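You operate a simulated robot arm through the tools that you are given. There is no shell and no other tool.

Carry out the task below with a simulated robot arm. There is one attempt and no reset: what you move stays moved.

JOB
Change the doser's blue nozzle for the white one and purge one shot.
Fine: blue nozzle into holder 2; purge into the white cup and leave it there. Set down upright: white cup.

The check looks at the end state, three seconds after you hand in, the way a careful person would. Anything else that was tipped, shoved, dropped, spilled or broken makes it a failure.

ROBOT AND FRAMES
A 7-joint arm with a two-finger parallel gripper, fixed in place. Base frame: the origin is at the foot of the arm, x ahead of it, y to its left, z up. Units: mm, degrees, N and s.
With the tool pointing down near the work surface it reaches from about 200 to 740 mm from the base axis. Its first joint turns from -166.0 to 166.0 degrees. Payload 1.57 kg.
The tool frame sits at the grasp point between the pads (the TCP): z along the fingers, y along the line on which they close. The tips reach 30 mm beyond it. The gripper opens to 110 mm. The fingers are 24 mm wide and 12 mm thick; the gripper's body (48 by 112 mm) begins 78 mm behind the TCP.
Orientation is told as [roll, pitch, yaw] about the base's x, y, z axes, in that order, counted from this pose: with the fingers straight down and closing along the base's y, the tool's x points along the base's -x, its y along +y and its z along -z.

CONTROLS
- The arm moves only by the tool servo_tool. Its argument "increments" is a list of rows, each an object (a shift or turn left out is 0, a gripper value left out holds the last) with "jaw": the closure, from 0 (fully open) to 1 (shut); "travel": the shift along the tool's x, y, z in units of 25 mm (1.0 is 25 mm), a list of three; "angular": the turn, a rotation vector about the tool's x, y, z in units of 6 degrees (1.0 is 6 degrees), a list of three. In form: [{"jaw": jaw, "travel": [tx, ty, tz], "angular": [wx, wy, wz]}, ...]. A call has 1 to 20 rows; each row shifts and turns the commanded pose from where the row before left it, along the tool's axes as they then stand. A call with a number of a shift or a turn outside -1 to 1 is refused whole. Each row takes 0.2 s and may step no farther than 50 mm and 8.6 degrees from the row before; otherwise, or with a gripper value out of range, the whole call is refused. A pose out of reach is approached as far as the arm can. The call stops where the force on the tool passes 40 N (or 10 N more than at its start, if that is more) or the arm is blocked; 0.2 s more then pass. The fingers move at their own pace (about 45 mm/s each) and stop on an object; they squeeze with about 38 N. The grip force told is the motor's: it shows also when the fingers shut on nothing. Time passes only in rows, and 0.2 s behind the last, so rows that do not move let the fingers close. The reply holds the time, the measured pose of the TCP, the force on the tool along the base axes, the opening and the grip force, in the units named above and with some noise, with the torque about the TCP (base axes, N m) and any sound that the robot's microphone picked up.
- Cameras (640 x 400 px; columns grow to the right, rows downward): "scene" is fixed at [399.6, -502.8, 1749.7]; the picture's right is [-0.03, 1.00, 0.00], its down [0.91, 0.03, -0.40] and it looks along [-0.40, -0.01, -0.91] (base axes); focal length 269 px, centre (320, 200). "wrist" rides on the gripper at [70, 16, -141] in the tool frame; the picture's right is [-0.23, 0.97, 0.00], its down [-0.85, -0.20, -0.48] and it looks along [-0.47, -0.11, 0.88] (tool axes); focal length 222 px, centre (320, 200). There is no depth. A picture from a camera that has moved, and an enlarged one, comes with that camera's place and axes in the base frame and with its lens.
- get_image(camera): a new picture of that camera. It takes no simulated time.
- raise_lower(by): slides the trunk up (or, below 0, down) by that many mm; the arm rides with it, the base frame stays. It gives what a move gives, with no picture.
- inspect(camera, box): a new picture of the part [left, top, right, bottom] of that camera's present view, enlarged. It takes no simulated time.
- close_job(): hands the job in; it is judged then, once.

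Nothing tells you positions but the pictures and the camera data. Unless the task says otherwise, let go and move clear before handing in.

The tools are called after "Request:" as name(argument=value, ...) on one line, values as JSON. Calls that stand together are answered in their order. servo_tool: Moves the arm, as the interface text tells. Its arguments: {"type":"object","properties":{"increments":{"type":"array","items":{"type":"object","properties":{"jaw":{"type":"number"},"travel":{"type":"array","items":{"type":"number"}},"angular":{"type":"array","items":{"type":"number"}}}}}},"required":["increments"]} The other tools are called the same way: raise_lower (by) slides the trunk up or down; get_image (camera) takes a picture; inspect (camera, box) takes an enlarged picture of a part of a camera's view; close_job () hands the job in.

At the start:

```text
clock: 0.0
position: [214.3, -333.1, 1330.4]
ee_rot: [0.0, 0.0, 0.0]
force: [-1.0, 0.5, 0.1]
moment: [-0.01, 0.0, 0.0]
finger_gap: 109.9
finger_force: 0.2
trunk travel left (down, up): [-525.0, 65.0]
```

scene: 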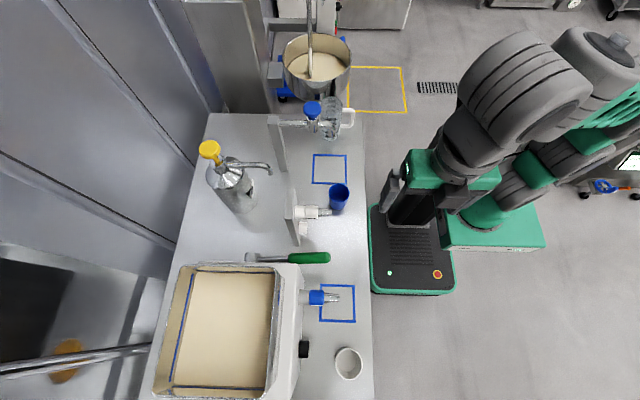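
wrist: 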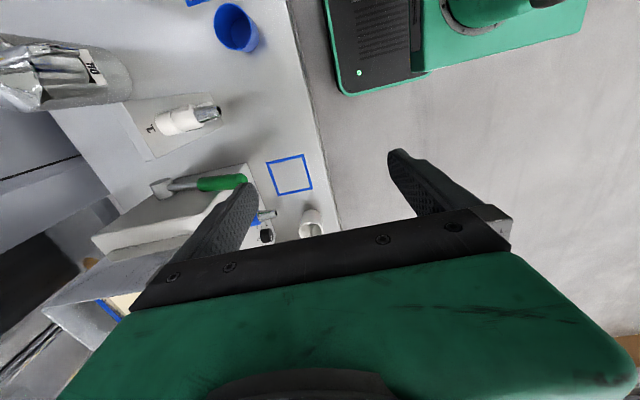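

I see a bench with a doser (a large hopper, with a blue nozzle), a white nozzle in a holder, a blue cup, a white cup and a pump bottle. I'll look closer before I move anything.

Request:
inspect(camera="scene", box=[240, 240, 400, 400])

Request:
inspect(camera="scene", box=[240, 80, 400, 250])

Request:
inspect(camera="wrist", box=[60, 60, 340, 260])

Request:
inspect(camera="scene", box=[140, 120, 320, 400])

```text
2.50 times, centred on (320, 320) of scene
camera zoom: at [399.6, -502.8, 1749.7], right [-0.03, 1.0, 0.0], down [0.91, 0.03, -0.4], along [-0.4, -0.01, -0.91], focal length 672 px, centre (320, -100)
```

zoom: 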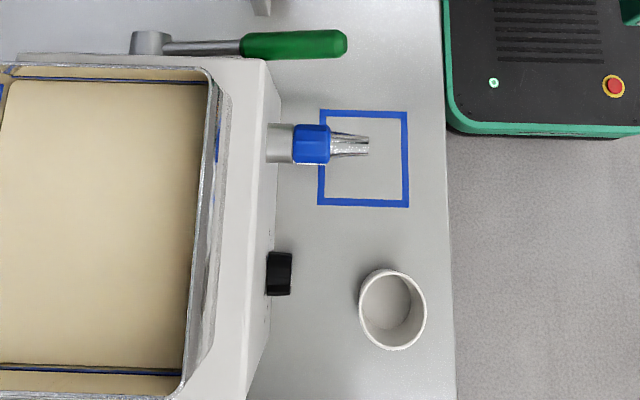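

```text
2.35 times, centred on (320, 165) of scene
camera zoom: at [399.6, -502.8, 1749.7], right [-0.03, 1.0, 0.0], down [0.91, 0.03, -0.4], along [-0.4, -0.01, -0.91], focal length 633 px, centre (320, 282)
```

zoom: 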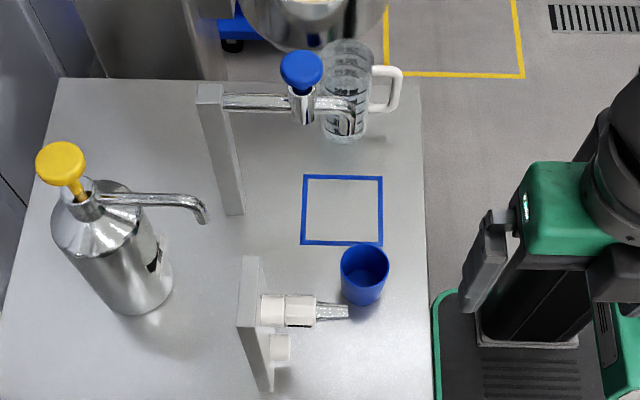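

```text
2.00 times, centred on (200, 160) of wrist
camera zoom: at [144.2, -315.9, 1470.7], right [0.23, 0.97, 0.0], down [0.85, -0.2, 0.48], along [0.47, -0.11, -0.88], focal length 444 px, centre (560, 280)
```

zoom: 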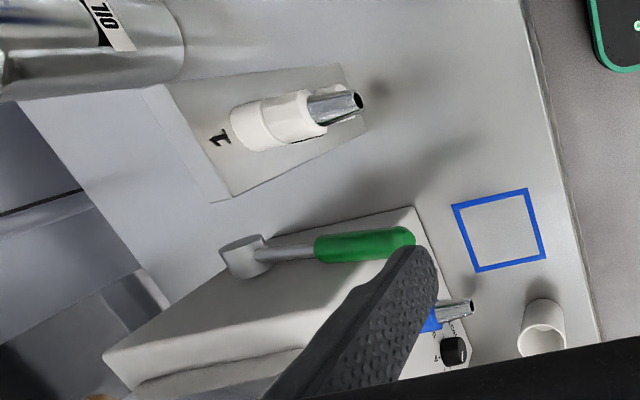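

```text
1.43 times, centred on (230, 260) of scene
camera zoom: at [399.6, -502.8, 1749.7], right [-0.03, 1.0, 0.0], down [0.91, 0.03, -0.4], along [-0.4, -0.01, -0.91], focal length 384 px, centre (449, 114)
```

zoom: 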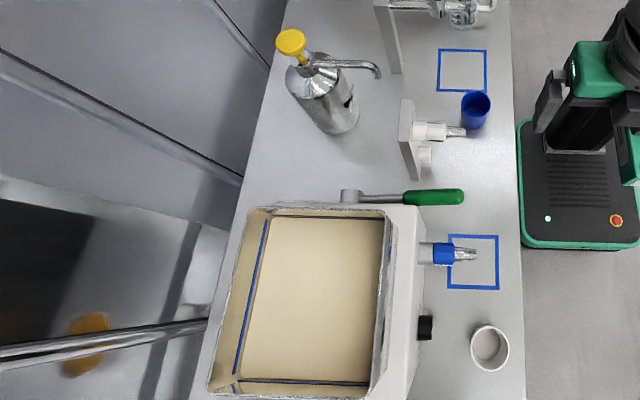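

The bench top works out at about z=895, with its front edge near y=-345. The doser's nozzle points in +y at about x=345, and the nozzle holder is near x=110. I'll lower the trunk part way and look again.

Request:
raise_lower(by=-150)

Request:
get_image(camera="wrist")

Request:
get_image(camera="scene")

```text
clock: 1.8
position: [214.4, -332.0, 1178.7]
ee_rot: [0.0, 0.0, 0.1]
force: [0.6, 0.5, 0.6]
moment: [0.03, 0.02, 0.02]
finger_gap: 110.3
finger_force: 0.2
trunk travel left (down, up): [-375.0, 215.0]
```

```text
taken
camera wrist: at [144.1, -315.9, 1320.8], right [0.23, 0.97, 0.0], down [0.85, -0.2, 0.48], along [0.47, -0.11, -0.88], focal length 222 px, centre (320, 200)
```

wrist: 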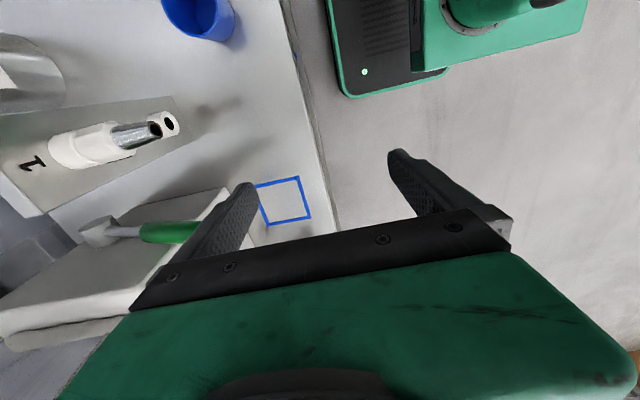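

```text
taken
```

scene: 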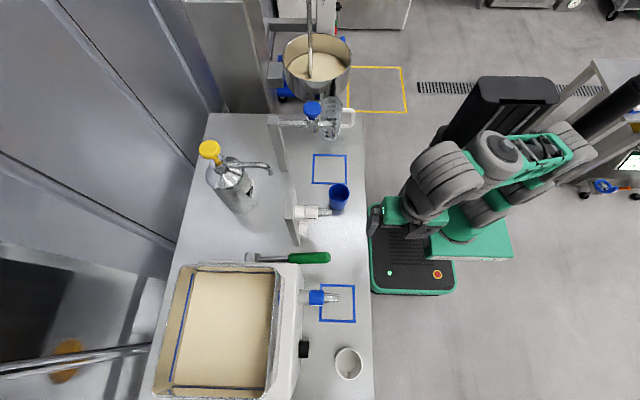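

The holder plate carries a "1" mark and seems to have a second peg beneath it. I'll tilt the tool to face the bench so the wrist camera can see the fronts.

Request:
servo_tool(increments=[{"angular": [1, 0, 0]}, {"angular": [1, 0, 0]}, {"angular": [1, 0, 0]}, {"angular": [1, 0, 0]}, {"angular": [1, 0, 0]}, {"angular": [1, 0, 0]}, {"angular": [1, 0, 0]}, {"angular": [1, 0, 0]}, {"angular": [1, 0, 0]}, {"angular": [1, 0, 0]}, {"angular": [1, 0, 0]}, {"angular": [1, 0, 0]}, {"angular": [1, 0, 0]}, {"angular": [1, 0, 0]}, {"angular": [1, 0, 0]}])

Request:
get_image(camera="wrist")

Request:
get_image(camera="scene")

```text
clock: 3.5
position: [158.8, -349.2, 1211.0]
ee_rot: [-44.1, 0.2, -9.7]
force: [0.3, 0.2, 0.2]
moment: [0.01, 0.01, -0.02]
finger_gap: 110.0
finger_force: 0.1
out of reach, approached as far as the arm can: row 7, 8
trunk travel left (down, up): [-375.0, 215.0]
stopped in row 8: the arm was blocked; the commanded pose is now the measured one
```

```text
taken
camera wrist: at [108.9, -228.0, 1302.4], right [0.34, 0.65, -0.68], down [0.88, 0.04, 0.48], along [0.34, -0.76, -0.56], focal length 222 px, centre (320, 200)
```

wrist: 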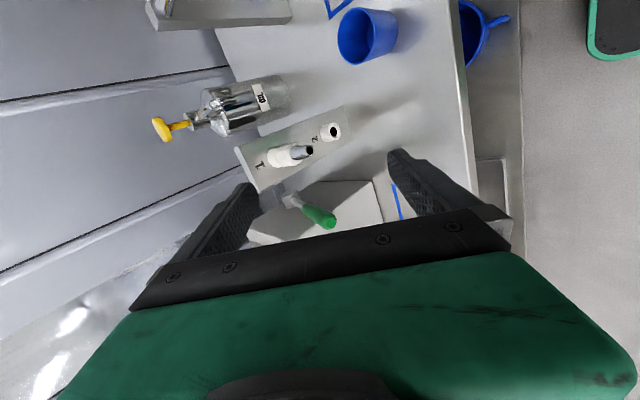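

```text
taken
```

scene: 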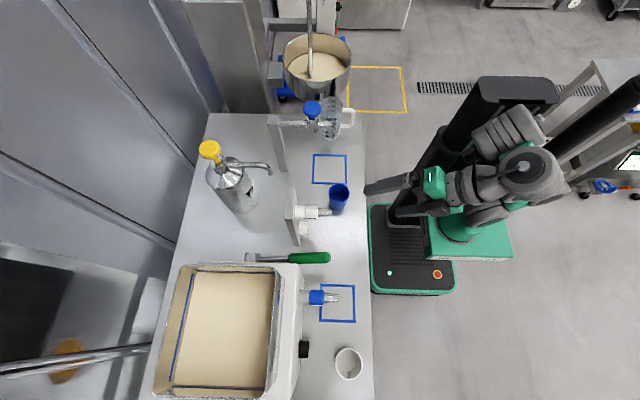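

Both holders are visible now: "1" holds the white nozzle and "2" is the empty lower peg. The tilt stopped because the arm was folded too close to itself, so I'll move toward the doser, staying high and in front of it, and then tilt further.

Request:
servo_tool(increments=[{"travel": [-0.96, -0.03, 0.1]}, {"travel": [-0.96, -0.03, 0.1]}, {"travel": [-0.96, -0.03, 0.1]}, {"travel": [-0.96, -0.03, 0.1]}, {"travel": [-0.96, -0.03, 0.1]}, {"travel": [-0.96, -0.03, 0.1]}, {"travel": [-0.96, -0.03, 0.1]}, {"travel": [-0.96, -0.03, 0.1]}])

Request:
get_image(camera="wrist")

```text
clock: 4.2
position: [220.1, -354.5, 1217.4]
ee_rot: [-43.7, 0.0, -9.0]
force: [7.7, -14.3, -13.7]
moment: [-0.3, 0.11, -0.28]
finger_gap: 110.4
finger_force: 0.1
out of reach, approached as far as the arm can: row 1, 2, 3
trunk travel left (down, up): [-375.0, 215.0]
stopped in row 3: the force on the tool passed its limit at 59 N (the readings are from after the stop); the commanded pose is now the measured one
```

```text
taken
camera wrist: at [169.1, -234.8, 1309.7], right [0.33, 0.66, -0.67], down [0.87, 0.05, 0.48], along [0.35, -0.75, -0.56], focal length 222 px, centre (320, 200)
```

wrist: 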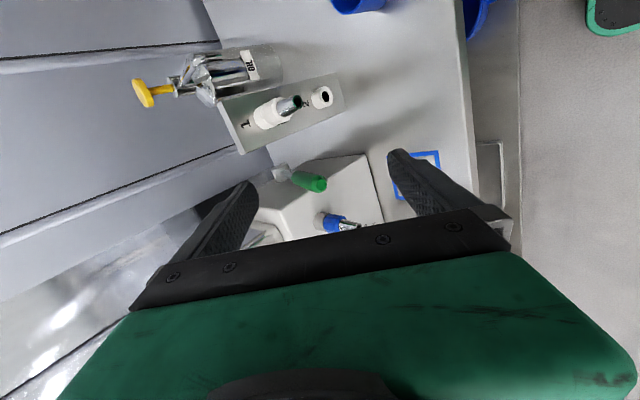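

The force limit tripped with nothing obvious nearby. I'll look at the scene before I continue.

Request:
get_image(camera="scene")

Request:
servo_tool(increments=[{}])

```text
taken
```

scene: 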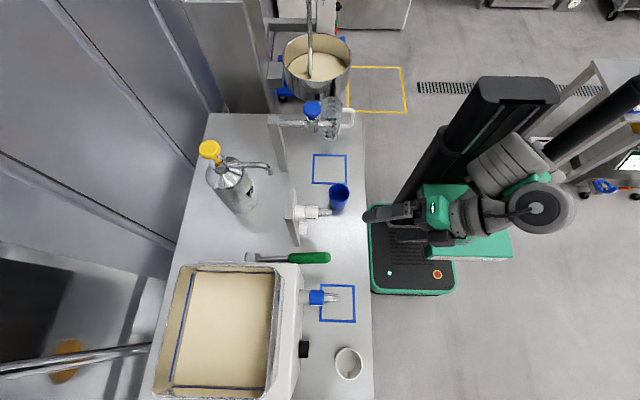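

```text
clock: 4.7
position: [220.7, -353.9, 1217.3]
ee_rot: [-43.6, 0.2, -8.9]
force: [8.4, -17.3, -18.7]
moment: [-0.63, -0.05, -0.24]
finger_gap: 109.9
finger_force: 0.1
trunk travel left (down, up): [-375.0, 215.0]
```

Request:
servo_tool(increments=[{"travel": [0, 0, 0.6]}, {"travel": [0, 0, 0.6]}])

```text
clock: 5.2
position: [221.0, -353.8, 1217.3]
ee_rot: [-43.6, 0.2, -8.9]
force: [7.2, -22.3, -21.5]
moment: [-0.42, -0.24, 0.13]
finger_gap: 109.9
finger_force: 0.0
out of reach, approached as far as the arm can: row 1, 2
trunk travel left (down, up): [-375.0, 215.0]
```

Request:
servo_tool(increments=[{"angular": [-1, 0, 0]}, {"angular": [-1, 0, 0]}, {"angular": [-1, 0, 0]}, {"angular": [-1, 0, 0]}])

Request:
get_image(camera="scene")

```text
clock: 6.2
position: [220.7, -353.6, 1220.0]
ee_rot: [-19.6, 0.2, -9.0]
force: [-0.1, -0.4, -0.8]
moment: [0.02, -0.01, -0.02]
finger_gap: 109.9
finger_force: 0.1
trunk travel left (down, up): [-375.0, 215.0]
```

```text
taken
```

scene: 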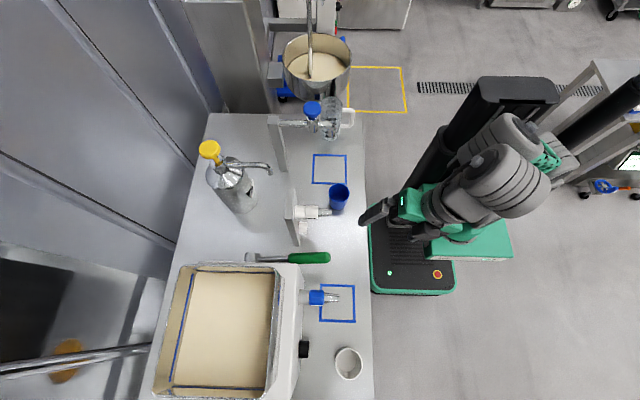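

Request:
servo_tool(increments=[{"angular": [-1, 0, 0]}, {"angular": [-1, 0, 0]}, {"angular": [-1, 0, 0]}, {"angular": [-0.27, 0, 0]}, {"angular": [0, 0, -0.75]}, {"angular": [0, 0, -0.75]}, {"travel": [-1, -0.2, 0]}, {"travel": [-1, -0.2, 0]}, {"travel": [-1, -0.2, 0]}, {"travel": [-1, -0.2, 0]}, {"travel": [-1, -0.2, 0]}])

Request:
get_image(camera="wrist")

Request:
get_image(camera="scene")

```text
clock: 8.7
position: [336.1, -374.3, 1194.8]
ee_rot: [0.1, 0.2, 0.0]
force: [0.0, 0.8, -0.2]
moment: [-0.01, -0.02, 0.01]
finger_gap: 109.9
finger_force: 0.1
out of reach, approached as far as the arm can: row 9, 10
trunk travel left (down, up): [-375.0, 215.0]
```

```text
taken
camera wrist: at [267.1, -357.8, 1337.4], right [0.23, 0.97, 0.0], down [0.86, -0.2, 0.48], along [0.46, -0.11, -0.88], focal length 222 px, centre (320, 200)
```

wrist: 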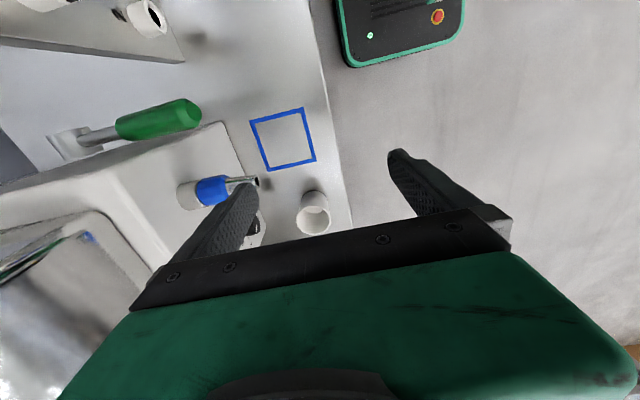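

```text
taken
```

scene: 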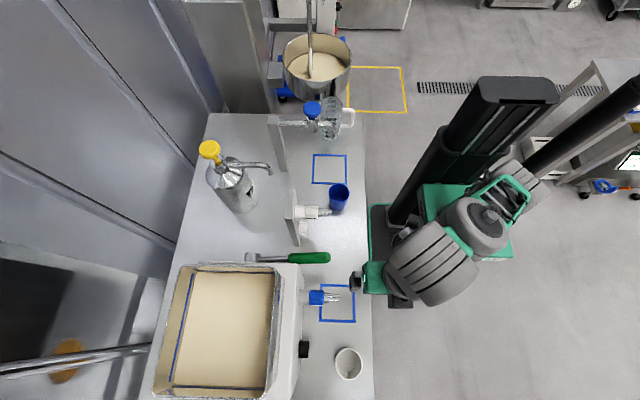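

The arm is near its reach limit because the hand is high relative to the trunk. I'll raise the trunk and lower the hand with the arm, which gives it more freedom.

Request:
raise_lower(by=150)

Request:
servo_tool(increments=[{"travel": [0, 0, 1]}, {"travel": [0, 0, 1]}, {"travel": [0, 0, 1]}, {"travel": [0, 0, 1]}, {"travel": [0, 0, 1]}, {"travel": [0, 0, 1]}])

Request:
get_image(camera="scene")

```text
clock: 10.4
position: [335.5, -373.5, 1345.6]
ee_rot: [0.2, 0.2, 0.0]
force: [0.1, 0.0, -0.2]
moment: [0.02, -0.02, 0.01]
finger_gap: 109.9
finger_force: 0.0
trunk travel left (down, up): [-525.0, 65.0]
```

```text
clock: 11.8
position: [335.3, -374.4, 1196.8]
ee_rot: [0.0, 0.1, -0.1]
force: [0.8, -0.4, 0.3]
moment: [0.0, -0.03, 0.0]
finger_gap: 110.1
finger_force: 0.1
trunk travel left (down, up): [-525.0, 65.0]
```

```text
taken
```

scene: 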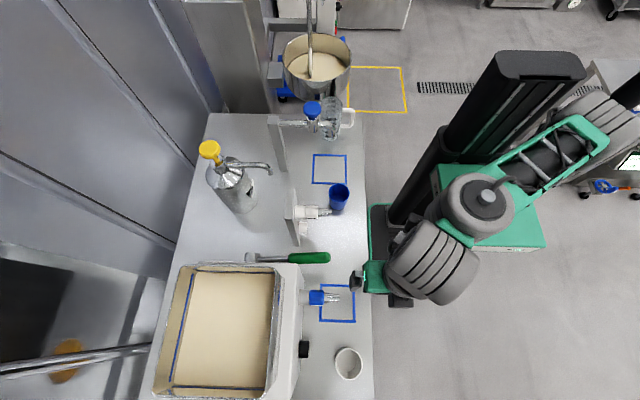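

Request:
servo_tool(increments=[{"angular": [1, 0, 0]}, {"angular": [1, 0, 0]}, {"angular": [1, 0, 0]}, {"angular": [1, 0, 0]}, {"angular": [1, 0, 0]}, {"angular": [1, 0, 0]}, {"angular": [1, 0, 0]}, {"angular": [1, 0, 0]}])

Request:
get_image(camera="wrist")

Request:
get_image(camera="scene")

```text
clock: 13.4
position: [334.7, -322.0, 1313.7]
ee_rot: [-37.5, -0.3, 0.4]
force: [9.2, -17.2, -15.0]
moment: [0.54, -0.07, 0.36]
finger_gap: 109.9
finger_force: 0.0
out of reach, approached as far as the arm can: row 1, 4, 5, 6, 7, 8
trunk travel left (down, up): [-525.0, 65.0]
stopped in row 8: the force on the tool passed its limit at 47 N (the readings are from after the stop); the commanded pose is now the measured one
```

```text
taken
camera wrist: at [264.6, -223.2, 1416.0], right [0.22, 0.77, -0.59], down [0.85, 0.14, 0.5], along [0.47, -0.62, -0.63], focal length 222 px, centre (320, 200)
```

wrist: 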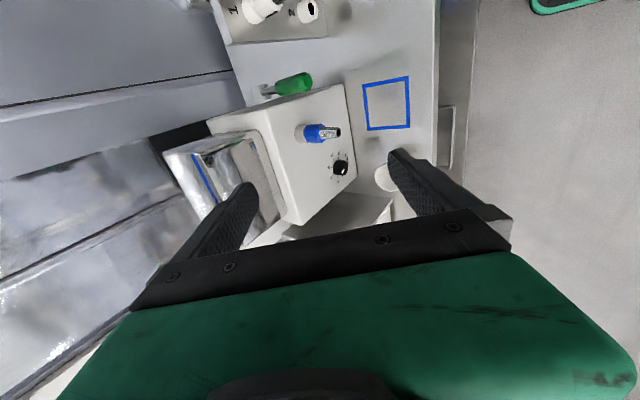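

```text
taken
```

scene: 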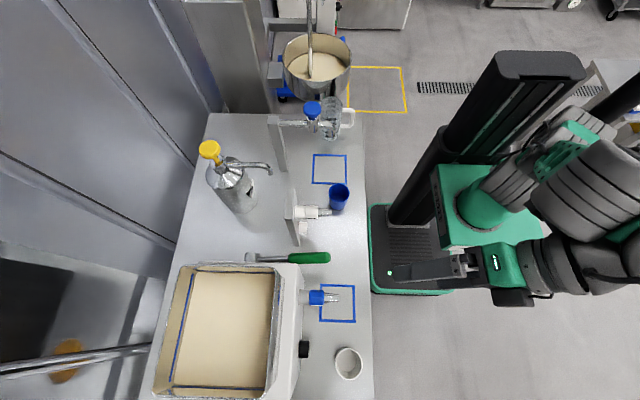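

The same self-contact happened with the hand near shoulder height. I'll un-tilt, drop lower in front of the bench, and tilt there.

Request:
servo_tool(increments=[{"angular": [-1, 0, 0]}, {"angular": [-1, 0, 0]}, {"angular": [-1, 0, 0]}, {"angular": [-1, 0, 0]}, {"angular": [-1, 0, 0]}, {"angular": [-1, 0, 0]}, {"angular": [-0.25, 0, 0]}])

Request:
get_image(camera="scene")

```text
clock: 15.0
position: [333.3, -321.1, 1314.7]
ee_rot: [-0.1, -0.3, 0.4]
force: [0.0, 0.0, -0.1]
moment: [-0.01, 0.0, 0.03]
finger_gap: 110.1
finger_force: 0.1
trunk travel left (down, up): [-525.0, 65.0]
```

```text
taken
```

scene: 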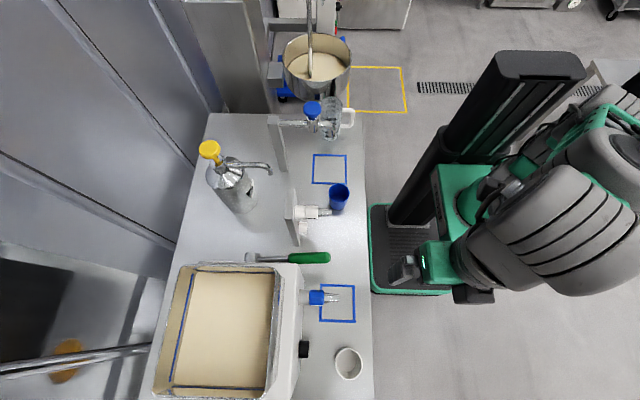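

Request:
servo_tool(increments=[{"travel": [0, 0, 1]}, {"travel": [0, 0, 1]}, {"travel": [0, 0, 1]}, {"travel": [0, 0, 1]}, {"travel": [0, 0, 1]}, {"travel": [0, 0, 1]}, {"travel": [0, 0, 1]}, {"travel": [0, 0, 1]}, {"travel": [0, 0, 1]}])

Request:
get_image(camera="scene")

Request:
get_image(camera="wrist")

```text
clock: 17.0
position: [334.7, -321.4, 1089.1]
ee_rot: [-0.2, -0.2, 0.3]
force: [0.2, 0.5, 0.0]
moment: [0.01, -0.01, 0.01]
finger_gap: 110.2
finger_force: 0.1
trunk travel left (down, up): [-525.0, 65.0]
```

```text
taken
```

scene: 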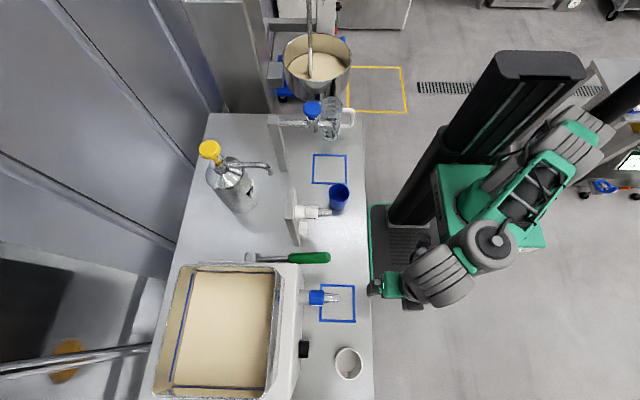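

```text
taken
camera wrist: at [264.9, -304.9, 1230.4], right [0.22, 0.97, 0.0], down [0.85, -0.19, 0.48], along [0.47, -0.11, -0.88], focal length 222 px, centre (320, 200)
```

wrist: 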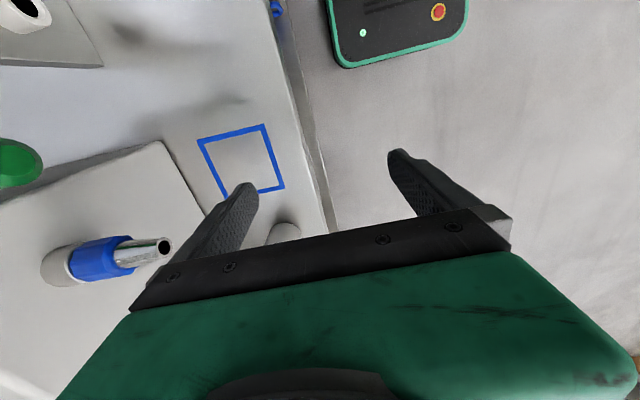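

Request:
servo_tool(increments=[{"angular": [1, 0, 0]}, {"angular": [1, 0, 0]}, {"angular": [1, 0, 0]}, {"angular": [1, 0, 0]}, {"angular": [1, 0, 0]}, {"angular": [1, 0, 0]}, {"angular": [1, 0, 0]}, {"angular": [1, 0, 0]}])

Request:
get_image(camera="wrist")

Request:
get_image(camera="scene")

```text
clock: 18.8
position: [334.2, -322.5, 1089.0]
ee_rot: [-48.2, -0.2, 0.3]
force: [-0.4, 0.6, -0.6]
moment: [0.0, 0.0, 0.0]
finger_gap: 110.0
finger_force: 0.0
trunk travel left (down, up): [-525.0, 65.0]
```

```text
taken
camera wrist: at [264.6, -205.3, 1171.6], right [0.23, 0.65, -0.73], down [0.85, 0.23, 0.47], along [0.47, -0.72, -0.5], focal length 222 px, centre (320, 200)
```

wrist: 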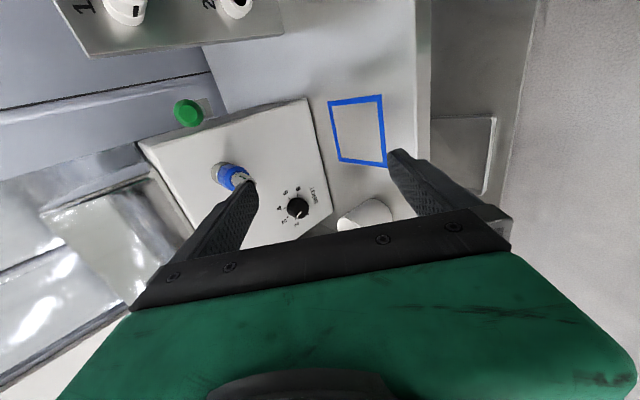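

```text
taken
```

scene: 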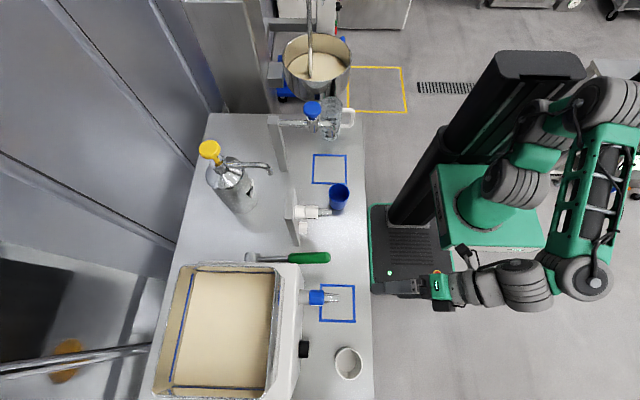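

Lower down it tilts without contact. I can see a black knob with a printed scale, and the lever with the green grip. I'll zoom in on them.

Request:
inspect(camera="wrist", box=[130, 80, 340, 250])

Request:
inspect(camera="wrist", box=[250, 160, 350, 240])

Request:
inspect(camera="wrist", box=[40, 0, 300, 60])

```text
2.35 times, centred on (235, 165) of wrist
camera zoom: at [264.6, -205.3, 1171.6], right [0.23, 0.65, -0.73], down [0.85, 0.23, 0.47], along [0.47, -0.72, -0.5], focal length 523 px, centre (520, 282)
```

zoom: 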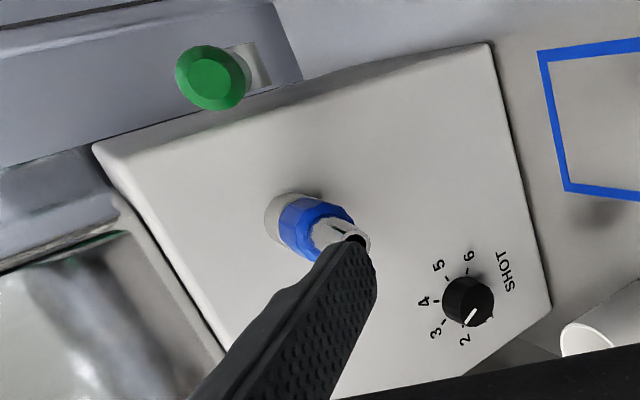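

```text
5.00 times, centred on (300, 200) of wrist
camera zoom: at [264.6, -205.3, 1171.6], right [0.23, 0.65, -0.73], down [0.85, 0.23, 0.47], along [0.47, -0.72, -0.5], focal length 1111 px, centre (420, 200)
```

zoom: 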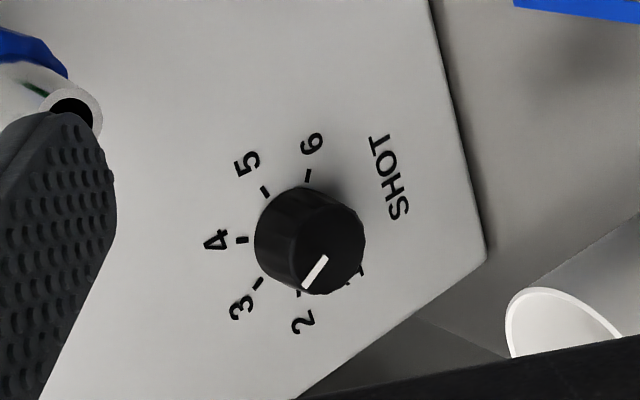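

```text
2.46 times, centred on (170, 30) of wrist
camera zoom: at [264.6, -205.3, 1171.6], right [0.23, 0.65, -0.73], down [0.85, 0.23, 0.47], along [0.47, -0.72, -0.5], focal length 547 px, centre (689, 618)
```

zoom: 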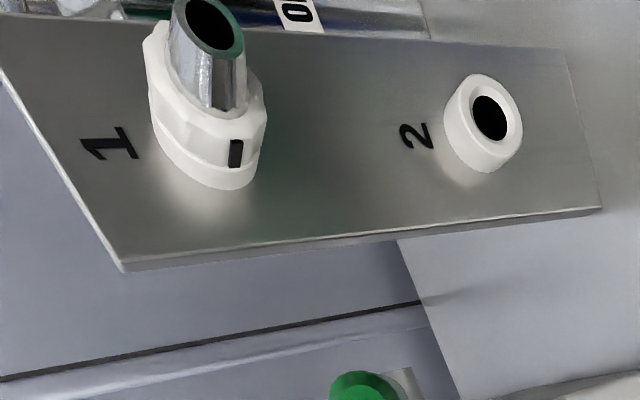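

The dial sets the shot size and points at about 2, so I'll leave it alone. The nozzles have octagonal hubs with index marks. I'll finish tilting to look straight at the doser front.

Request:
servo_tool(increments=[{"angular": [1, 0, 0]}, {"angular": [1, 0, 0]}, {"angular": [1, 0, 0]}, {"angular": [1, 0, 0]}, {"angular": [1, 0, 0]}, {"angular": [1, 0, 0]}, {"angular": [1, 0, 0]}])

Request:
get_image(camera="wrist")

Request:
get_image(camera="scene")

```text
clock: 20.4
position: [337.2, -340.3, 1097.1]
ee_rot: [-85.2, -0.4, 0.9]
force: [0.4, 0.1, 0.2]
moment: [-0.06, 0.01, -0.01]
finger_gap: 110.2
finger_force: 0.0
out of reach, approached as far as the arm can: row 6, 7
trunk travel left (down, up): [-525.0, 65.0]
```

```text
taken
camera wrist: at [266.3, -198.6, 1092.5], right [0.23, 0.09, -0.97], down [0.85, 0.47, 0.25], along [0.48, -0.88, 0.04], focal length 222 px, centre (320, 200)
```

wrist: 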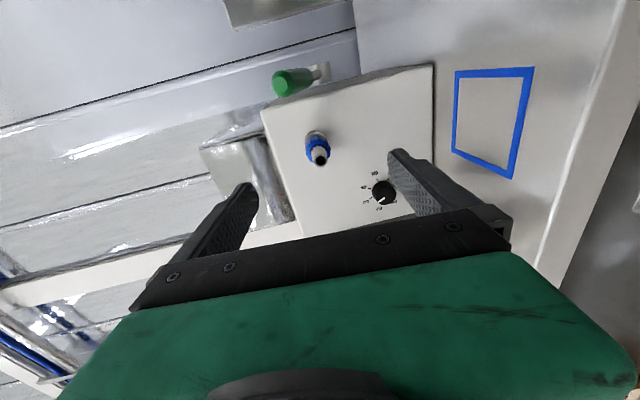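

```text
taken
```

scene: 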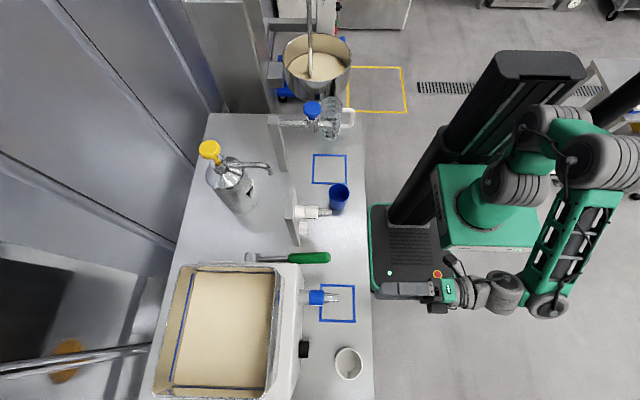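

The nozzle is horizontal along y, with its tip near (354, -458, 1092) and the marked square directly below. I'll move closer for a good look at the coupling.

Request:
servo_tool(increments=[{"travel": [-0.3, 0, 0.8], "angular": [0.4, 0, 0]}, {"travel": [-0.38, 0, 0.8], "angular": [0.4, 0, 0]}, {"travel": [0, 0, 0.6]}])

Request:
inspect(camera="wrist", box=[230, 50, 430, 220])

Request:
get_image(camera="wrist")

```text
clock: 21.2
position: [355.0, -394.4, 1094.3]
ee_rot: [-90.0, -0.4, 1.0]
force: [0.2, 0.1, -0.2]
moment: [0.0, -0.01, 0.01]
finger_gap: 110.1
finger_force: 0.1
trunk travel left (down, up): [-525.0, 65.0]
```

```text
2.35 times, centred on (330, 135) of wrist
camera zoom: at [284.0, -253.9, 1077.6], right [0.23, 0.0, -0.97], down [0.85, 0.49, 0.21], along [0.48, -0.87, 0.11], focal length 523 px, centre (296, 353)
```

zoom: 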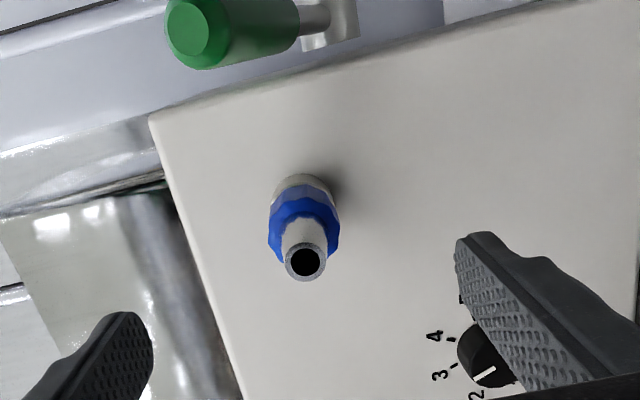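

```text
taken
camera wrist: at [284.0, -253.9, 1077.6], right [0.23, 0.0, -0.97], down [0.85, 0.49, 0.21], along [0.48, -0.87, 0.11], focal length 222 px, centre (320, 200)
```

wrist: 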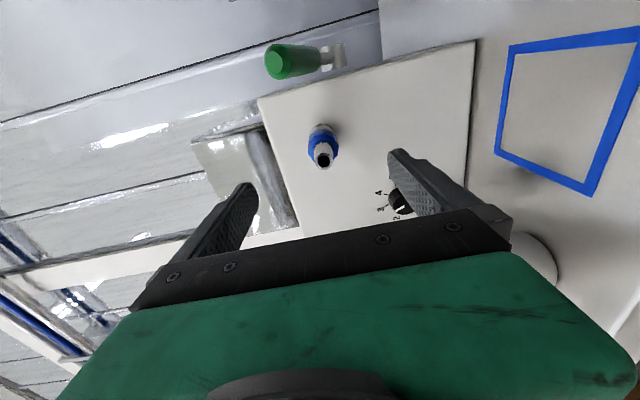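

Request:
inspect(camera="scene", box=[285, 270, 365, 330])

Request:
inspect(camera="scene", box=[270, 180, 360, 250])

Request:
inspect(camera="scene", box=[230, 235, 350, 315])

Request:
inspect(camera="wrist", box=[290, 110, 360, 180])

```text
6.67 times, centred on (325, 300) of scene
camera zoom: at [399.6, -502.8, 1749.7], right [-0.03, 1.0, 0.0], down [0.91, 0.03, -0.4], along [-0.4, -0.01, -0.91], focal length 1792 px, centre (287, -467)
```

zoom: 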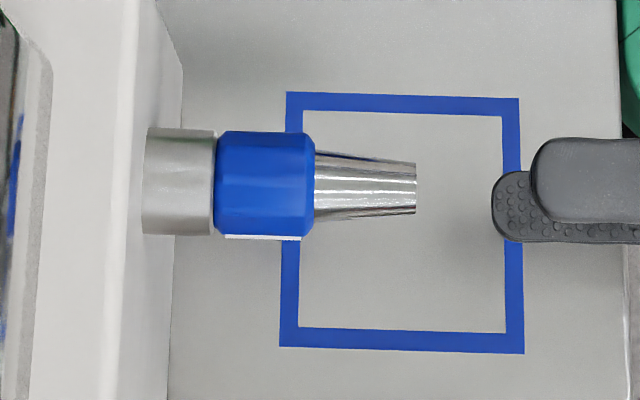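

```text
5.71 times, centred on (315, 215) of scene
camera zoom: at [399.6, -502.8, 1749.7], right [-0.03, 1.0, 0.0], down [0.91, 0.03, -0.4], along [-0.4, -0.01, -0.91], focal length 1536 px, centre (349, 114)
```

zoom: 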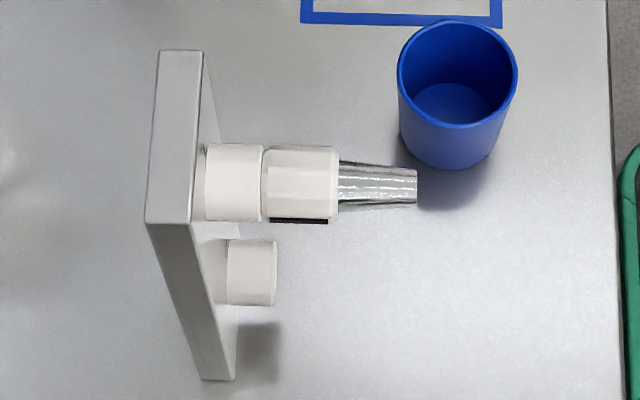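

```text
5.00 times, centred on (290, 275) of scene
camera zoom: at [399.6, -502.8, 1749.7], right [-0.03, 1.0, 0.0], down [0.91, 0.03, -0.4], along [-0.4, -0.01, -0.91], focal length 1344 px, centre (470, -175)
```

zoom: 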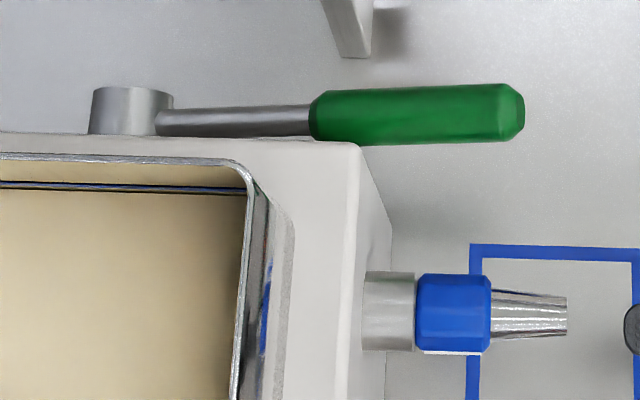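

```text
5.71 times, centred on (325, 145) of wrist
camera zoom: at [284.0, -253.9, 1077.6], right [0.23, 0.0, -0.97], down [0.85, 0.49, 0.21], along [0.48, -0.87, 0.11], focal length 1269 px, centre (291, 514)
```

zoom: 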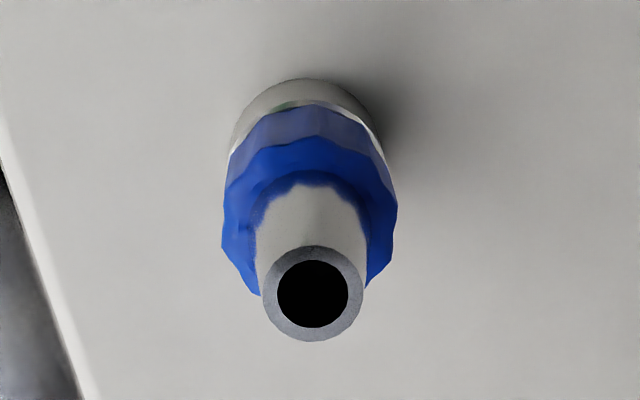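

The inspect view re-renders sharply, so distance matters little. I can see a white stripe on the +x side of the blue hub and a black stripe on the +x side of the white hub. I'll shift to +x and yaw to see those stripes and check for matching marks on the sockets.

Request:
servo_tool(increments=[{"travel": [-1, 0, -0.2]}, {"travel": [-1, 0, -0.2]}, {"travel": [-1, 0, 0]}, {"travel": [-1, 0, 0]}, {"travel": [-0.4, 0, 0]}, {"angular": [0, 1, 0]}, {"angular": [0, 1, 0]}, {"angular": [0, 1, 0]}, {"angular": [0, 1, 0]}])

Request:
get_image(camera="wrist")

```text
clock: 23.2
position: [464.1, -383.7, 1095.0]
ee_rot: [-90.0, -0.5, 0.9]
force: [0.1, -0.3, 0.7]
moment: [-0.01, 0.01, -0.04]
finger_gap: 110.0
finger_force: 0.1
out of reach, approached as far as the arm can: row 6, 7, 8, 9
trunk travel left (down, up): [-525.0, 65.0]
```

```text
taken
camera wrist: at [393.2, -242.5, 1078.2], right [0.23, 0.0, -0.97], down [0.85, 0.49, 0.21], along [0.48, -0.87, 0.11], focal length 222 px, centre (320, 200)
```

wrist: 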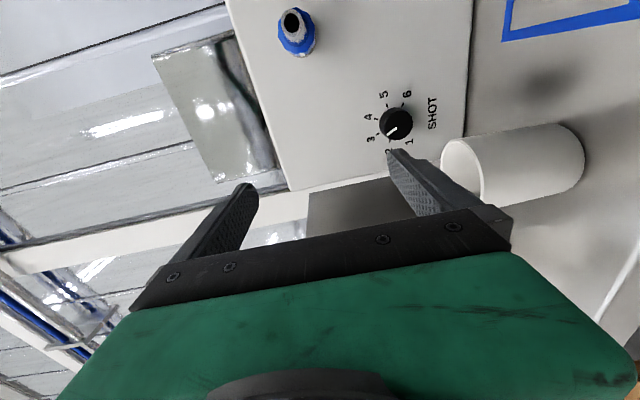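

Request:
inspect(camera="wrist", box=[250, 0, 350, 70])

Request:
inspect(camera="wrist", box=[340, 70, 460, 170])

Request:
get_image(camera="scene")

```text
5.71 times, centred on (300, 35) of wrist
camera zoom: at [393.2, -242.5, 1078.2], right [0.23, 0.0, -0.97], down [0.85, 0.49, 0.21], along [0.48, -0.87, 0.11], focal length 1269 px, centre (434, 1143)
```

zoom: 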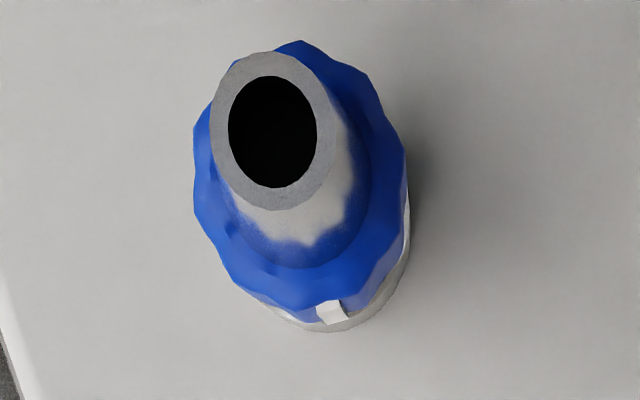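

```text
4.00 times, centred on (400, 120) of wrist
camera zoom: at [393.2, -242.5, 1078.2], right [0.23, 0.0, -0.97], down [0.85, 0.49, 0.21], along [0.48, -0.87, 0.11], focal length 888 px, centre (0, 520)
```

zoom: 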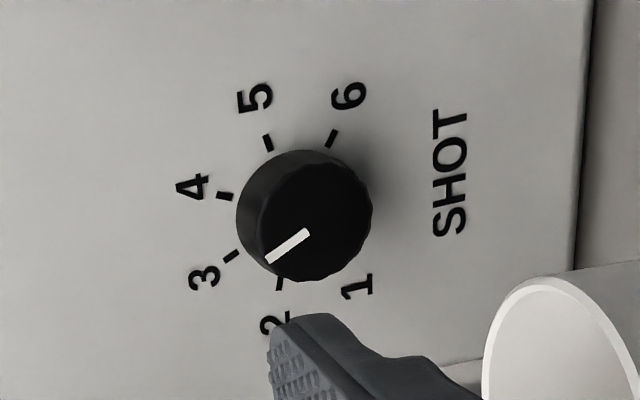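

```text
taken
```

scene: 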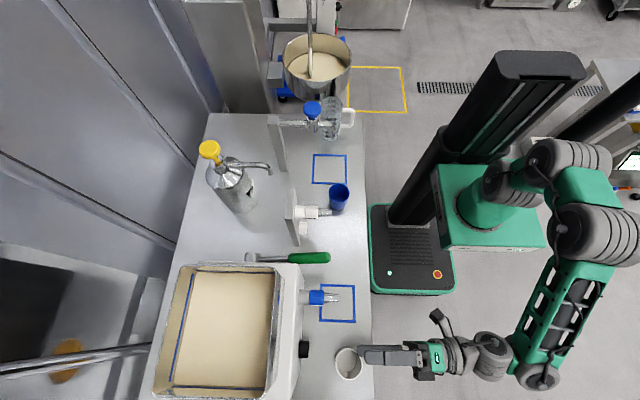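

The dial pointer is at 3. The blue hub's white stripe is on its +x side. Next I'll look at the holder rings for marks.

Request:
servo_tool(increments=[{"travel": [1, 0, 0]}, {"travel": [1, 0, 0]}, {"travel": [1, 0, 0]}, {"travel": [1, 0, 0]}, {"travel": [1, 0, 0]}, {"travel": [1, 0, 0]}, {"travel": [1, 0, 0]}, {"travel": [1, 0, 0]}])

Request:
get_image(camera="wrist")

Request:
get_image(camera="scene")

```text
clock: 25.0
position: [265.2, -388.0, 1094.5]
ee_rot: [-89.9, -0.5, 0.9]
force: [-0.5, -0.4, 0.6]
moment: [0.0, 0.04, 0.03]
finger_gap: 110.1
finger_force: 0.0
trunk travel left (down, up): [-525.0, 65.0]
```

```text
taken
camera wrist: at [194.1, -246.0, 1077.8], right [0.23, 0.0, -0.97], down [0.85, 0.49, 0.21], along [0.48, -0.87, 0.11], focal length 222 px, centre (320, 200)
```

wrist: 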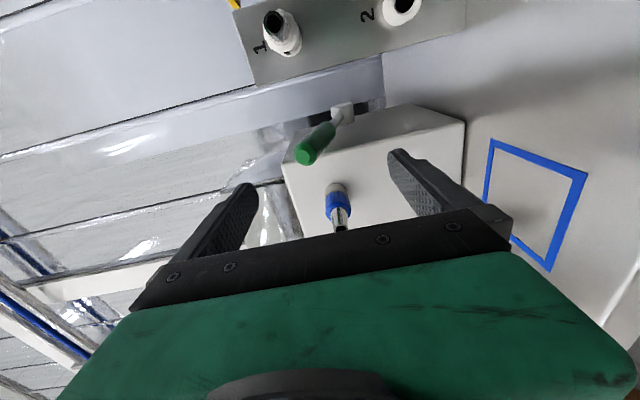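

```text
taken
```

scene: 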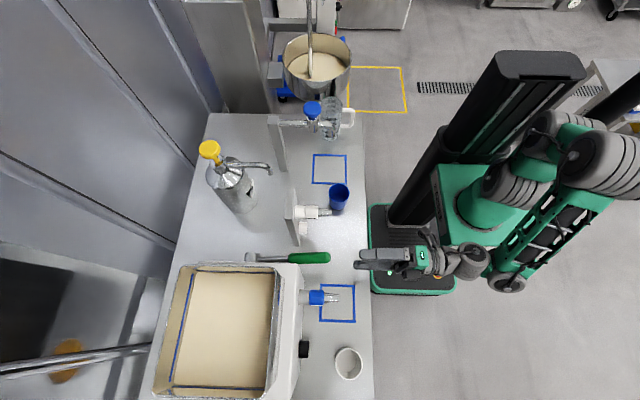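

Request:
inspect(camera="wrist", box=[230, 0, 450, 80])

Request:
inspect(camera="wrist", box=[270, 90, 390, 250])

```text
2.91 times, centred on (340, 40) of wrist
camera zoom: at [194.1, -246.0, 1077.8], right [0.23, 0.0, -0.97], down [0.85, 0.49, 0.21], along [0.48, -0.87, 0.11], focal length 646 px, centre (262, 666)
```

zoom: 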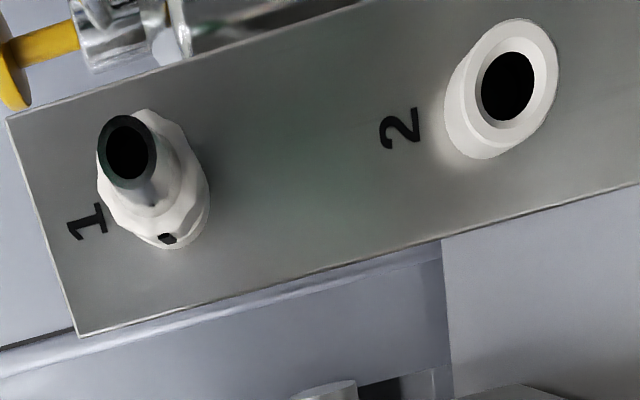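

```text
2.50 times, centred on (330, 170) of wrist
camera zoom: at [194.1, -246.0, 1077.8], right [0.23, 0.0, -0.97], down [0.85, 0.49, 0.21], along [0.48, -0.87, 0.11], focal length 555 px, centre (295, 275)
```

zoom: 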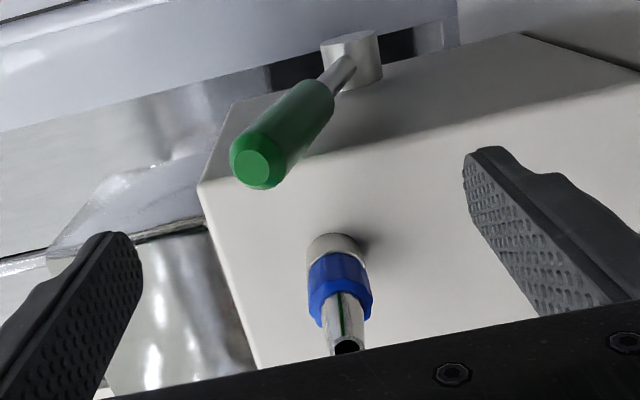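

The holder rings carry no marks, so I'll keep each nozzle's rotation as it is. The lever pivots at about (262, -683, 1050) with its grip tip near (267, -480, 1110). Next I'll spin the hand about its own axis so the fingers close horizontally with the camera on top.

Request:
servo_tool(increments=[{"angular": [0, 0, -1]}, {"angular": [0, 0, -1]}, {"angular": [0, 0, -1]}, {"angular": [0, 0, -1]}, {"angular": [0, 0, -1]}])

Request:
get_image(camera="wrist")

```text
clock: 26.2
position: [265.2, -385.6, 1093.0]
ee_rot: [-90.0, 29.7, 0.9]
force: [0.0, 1.3, -0.2]
moment: [0.01, 0.0, -0.01]
finger_gap: 110.1
finger_force: 0.0
trunk travel left (down, up): [-525.0, 65.0]
```

```text
taken
camera wrist: at [195.1, -245.6, 1114.7], right [-0.29, 0.0, -0.96], down [0.83, 0.49, -0.25], along [0.47, -0.87, -0.14], focal length 222 px, centre (320, 200)
```

wrist: 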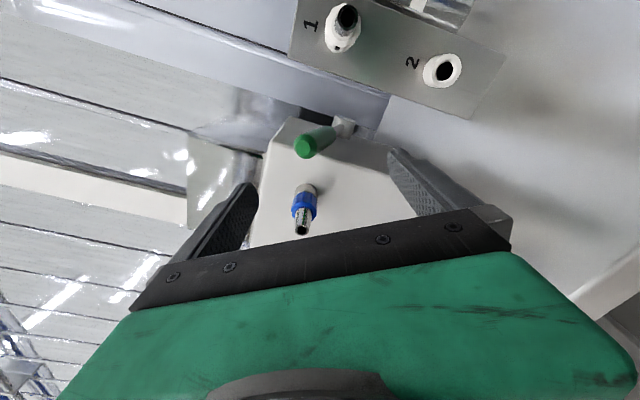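

Request:
servo_tool(increments=[{"angular": [0, 0, -1]}, {"angular": [0, 0, -1]}, {"angular": [0, 0, -1]}, {"angular": [0, 0, -1]}, {"angular": [0, 0, -1]}, {"angular": [0, 0, -1]}, {"angular": [0, 0, -1]}, {"angular": [0, 0, -1]}, {"angular": [0, 0, -1]}, {"angular": [0, 0, -1]}])

Request:
get_image(camera="wrist")

Request:
get_image(camera="scene")

```text
clock: 28.4
position: [266.1, -385.8, 1093.7]
ee_rot: [-74.6, 89.7, 16.2]
force: [-0.4, -0.3, -0.3]
moment: [-0.01, -0.02, -0.02]
finger_gap: 109.9
finger_force: 0.1
trunk travel left (down, up): [-525.0, 65.0]
```

```text
taken
camera wrist: at [247.0, -244.5, 1164.1], right [-0.97, -0.01, -0.23], down [0.2, 0.48, -0.85], along [0.12, -0.88, -0.47], focal length 222 px, centre (320, 200)
```

wrist: 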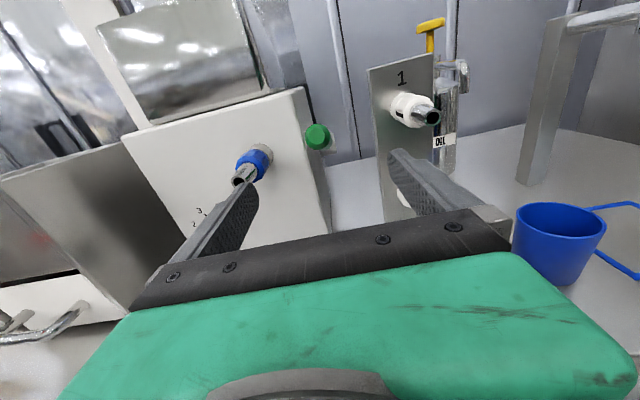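

```text
taken
```

scene: 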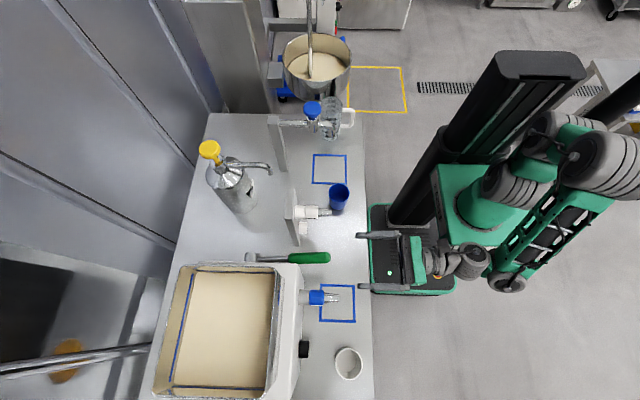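

The view is now upright, with tool x up, tool y toward -x and tool z toward the bench. I'll place the white cup on the square under the nozzle first. I'll go past the nozzle tip at a safe distance, back off, and come down in front of the cup.

Request:
servo_tool(increments=[{"travel": [0, -1, -0.1]}, {"travel": [0, -1, -0.1]}, {"travel": [0, -1, -0.1]}, {"travel": [0, -1, -0.1]}, {"travel": [0, -1, -0.1]}, {"travel": [0, -1, -0.1]}, {"travel": [0, -1, -0.2]}, {"travel": [0, -1, -0.3]}, {"travel": [0, -1, -0.5]}, {"travel": [0, -0.28, -0.6]}])

Request:
get_image(camera="wrist")

Request:
get_image(camera="scene")

```text
clock: 30.6
position: [427.5, -365.4, 1097.8]
ee_rot: [-67.6, 89.7, 23.4]
force: [-0.2, -0.9, -0.8]
moment: [0.0, -0.02, -0.02]
finger_gap: 109.9
finger_force: 0.0
out of reach, approached as far as the arm can: row 7, 8, 9, 10
trunk travel left (down, up): [-525.0, 65.0]
```

```text
taken
camera wrist: at [407.8, -224.5, 1167.9], right [-0.97, -0.02, -0.23], down [0.2, 0.48, -0.85], along [0.13, -0.88, -0.47], focal length 222 px, centre (320, 200)
```

wrist: 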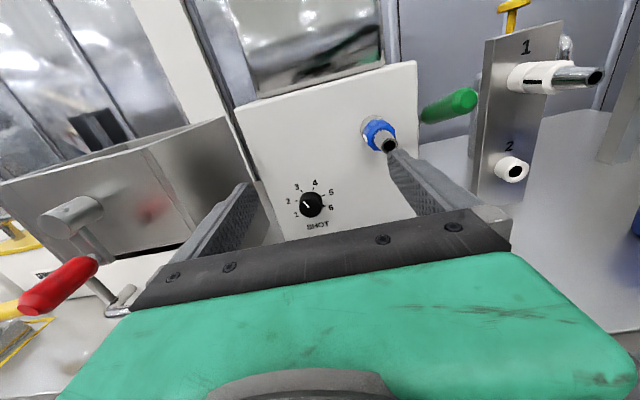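

```text
taken
```

scene: 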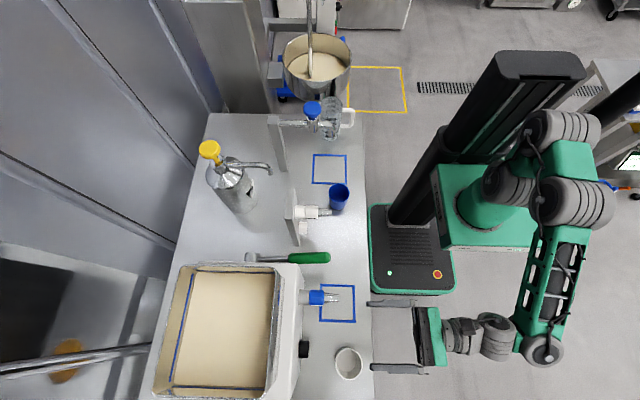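

The arm is at a limit here, so I'll lower the hand (still above the cup's rim) and see whether it can go further in x.

Request:
servo_tool(increments=[{"travel": [-1, 0, -0.3]}, {"travel": [-1, 0, -0.3]}, {"travel": [-1, 0, 0]}, {"travel": [-0.6, 0, 0]}, {"travel": [0, -1, 0]}, {"travel": [0, -1, 0]}, {"travel": [0, -0.8, 0]}])

Request:
get_image(camera="scene")

```text
clock: 32.2
position: [482.1, -366.1, 1105.5]
ee_rot: [-68.5, 89.6, 22.5]
force: [-1.1, 0.2, -0.5]
moment: [0.0, -0.03, 0.0]
finger_gap: 110.0
finger_force: 0.0
out of reach, approached as far as the arm can: row 1, 2, 3, 4, 5, 6
trunk travel left (down, up): [-525.0, 65.0]
```

```text
taken
```

scene: 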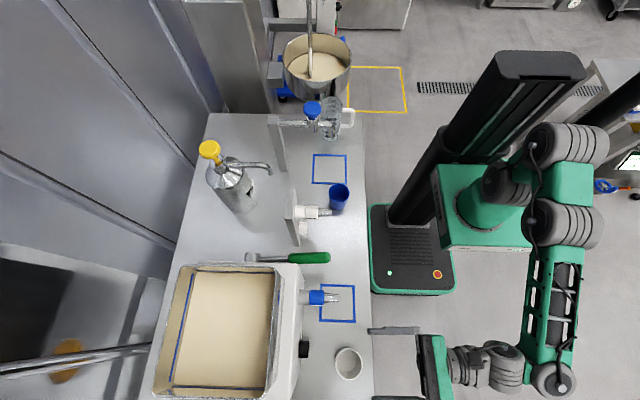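

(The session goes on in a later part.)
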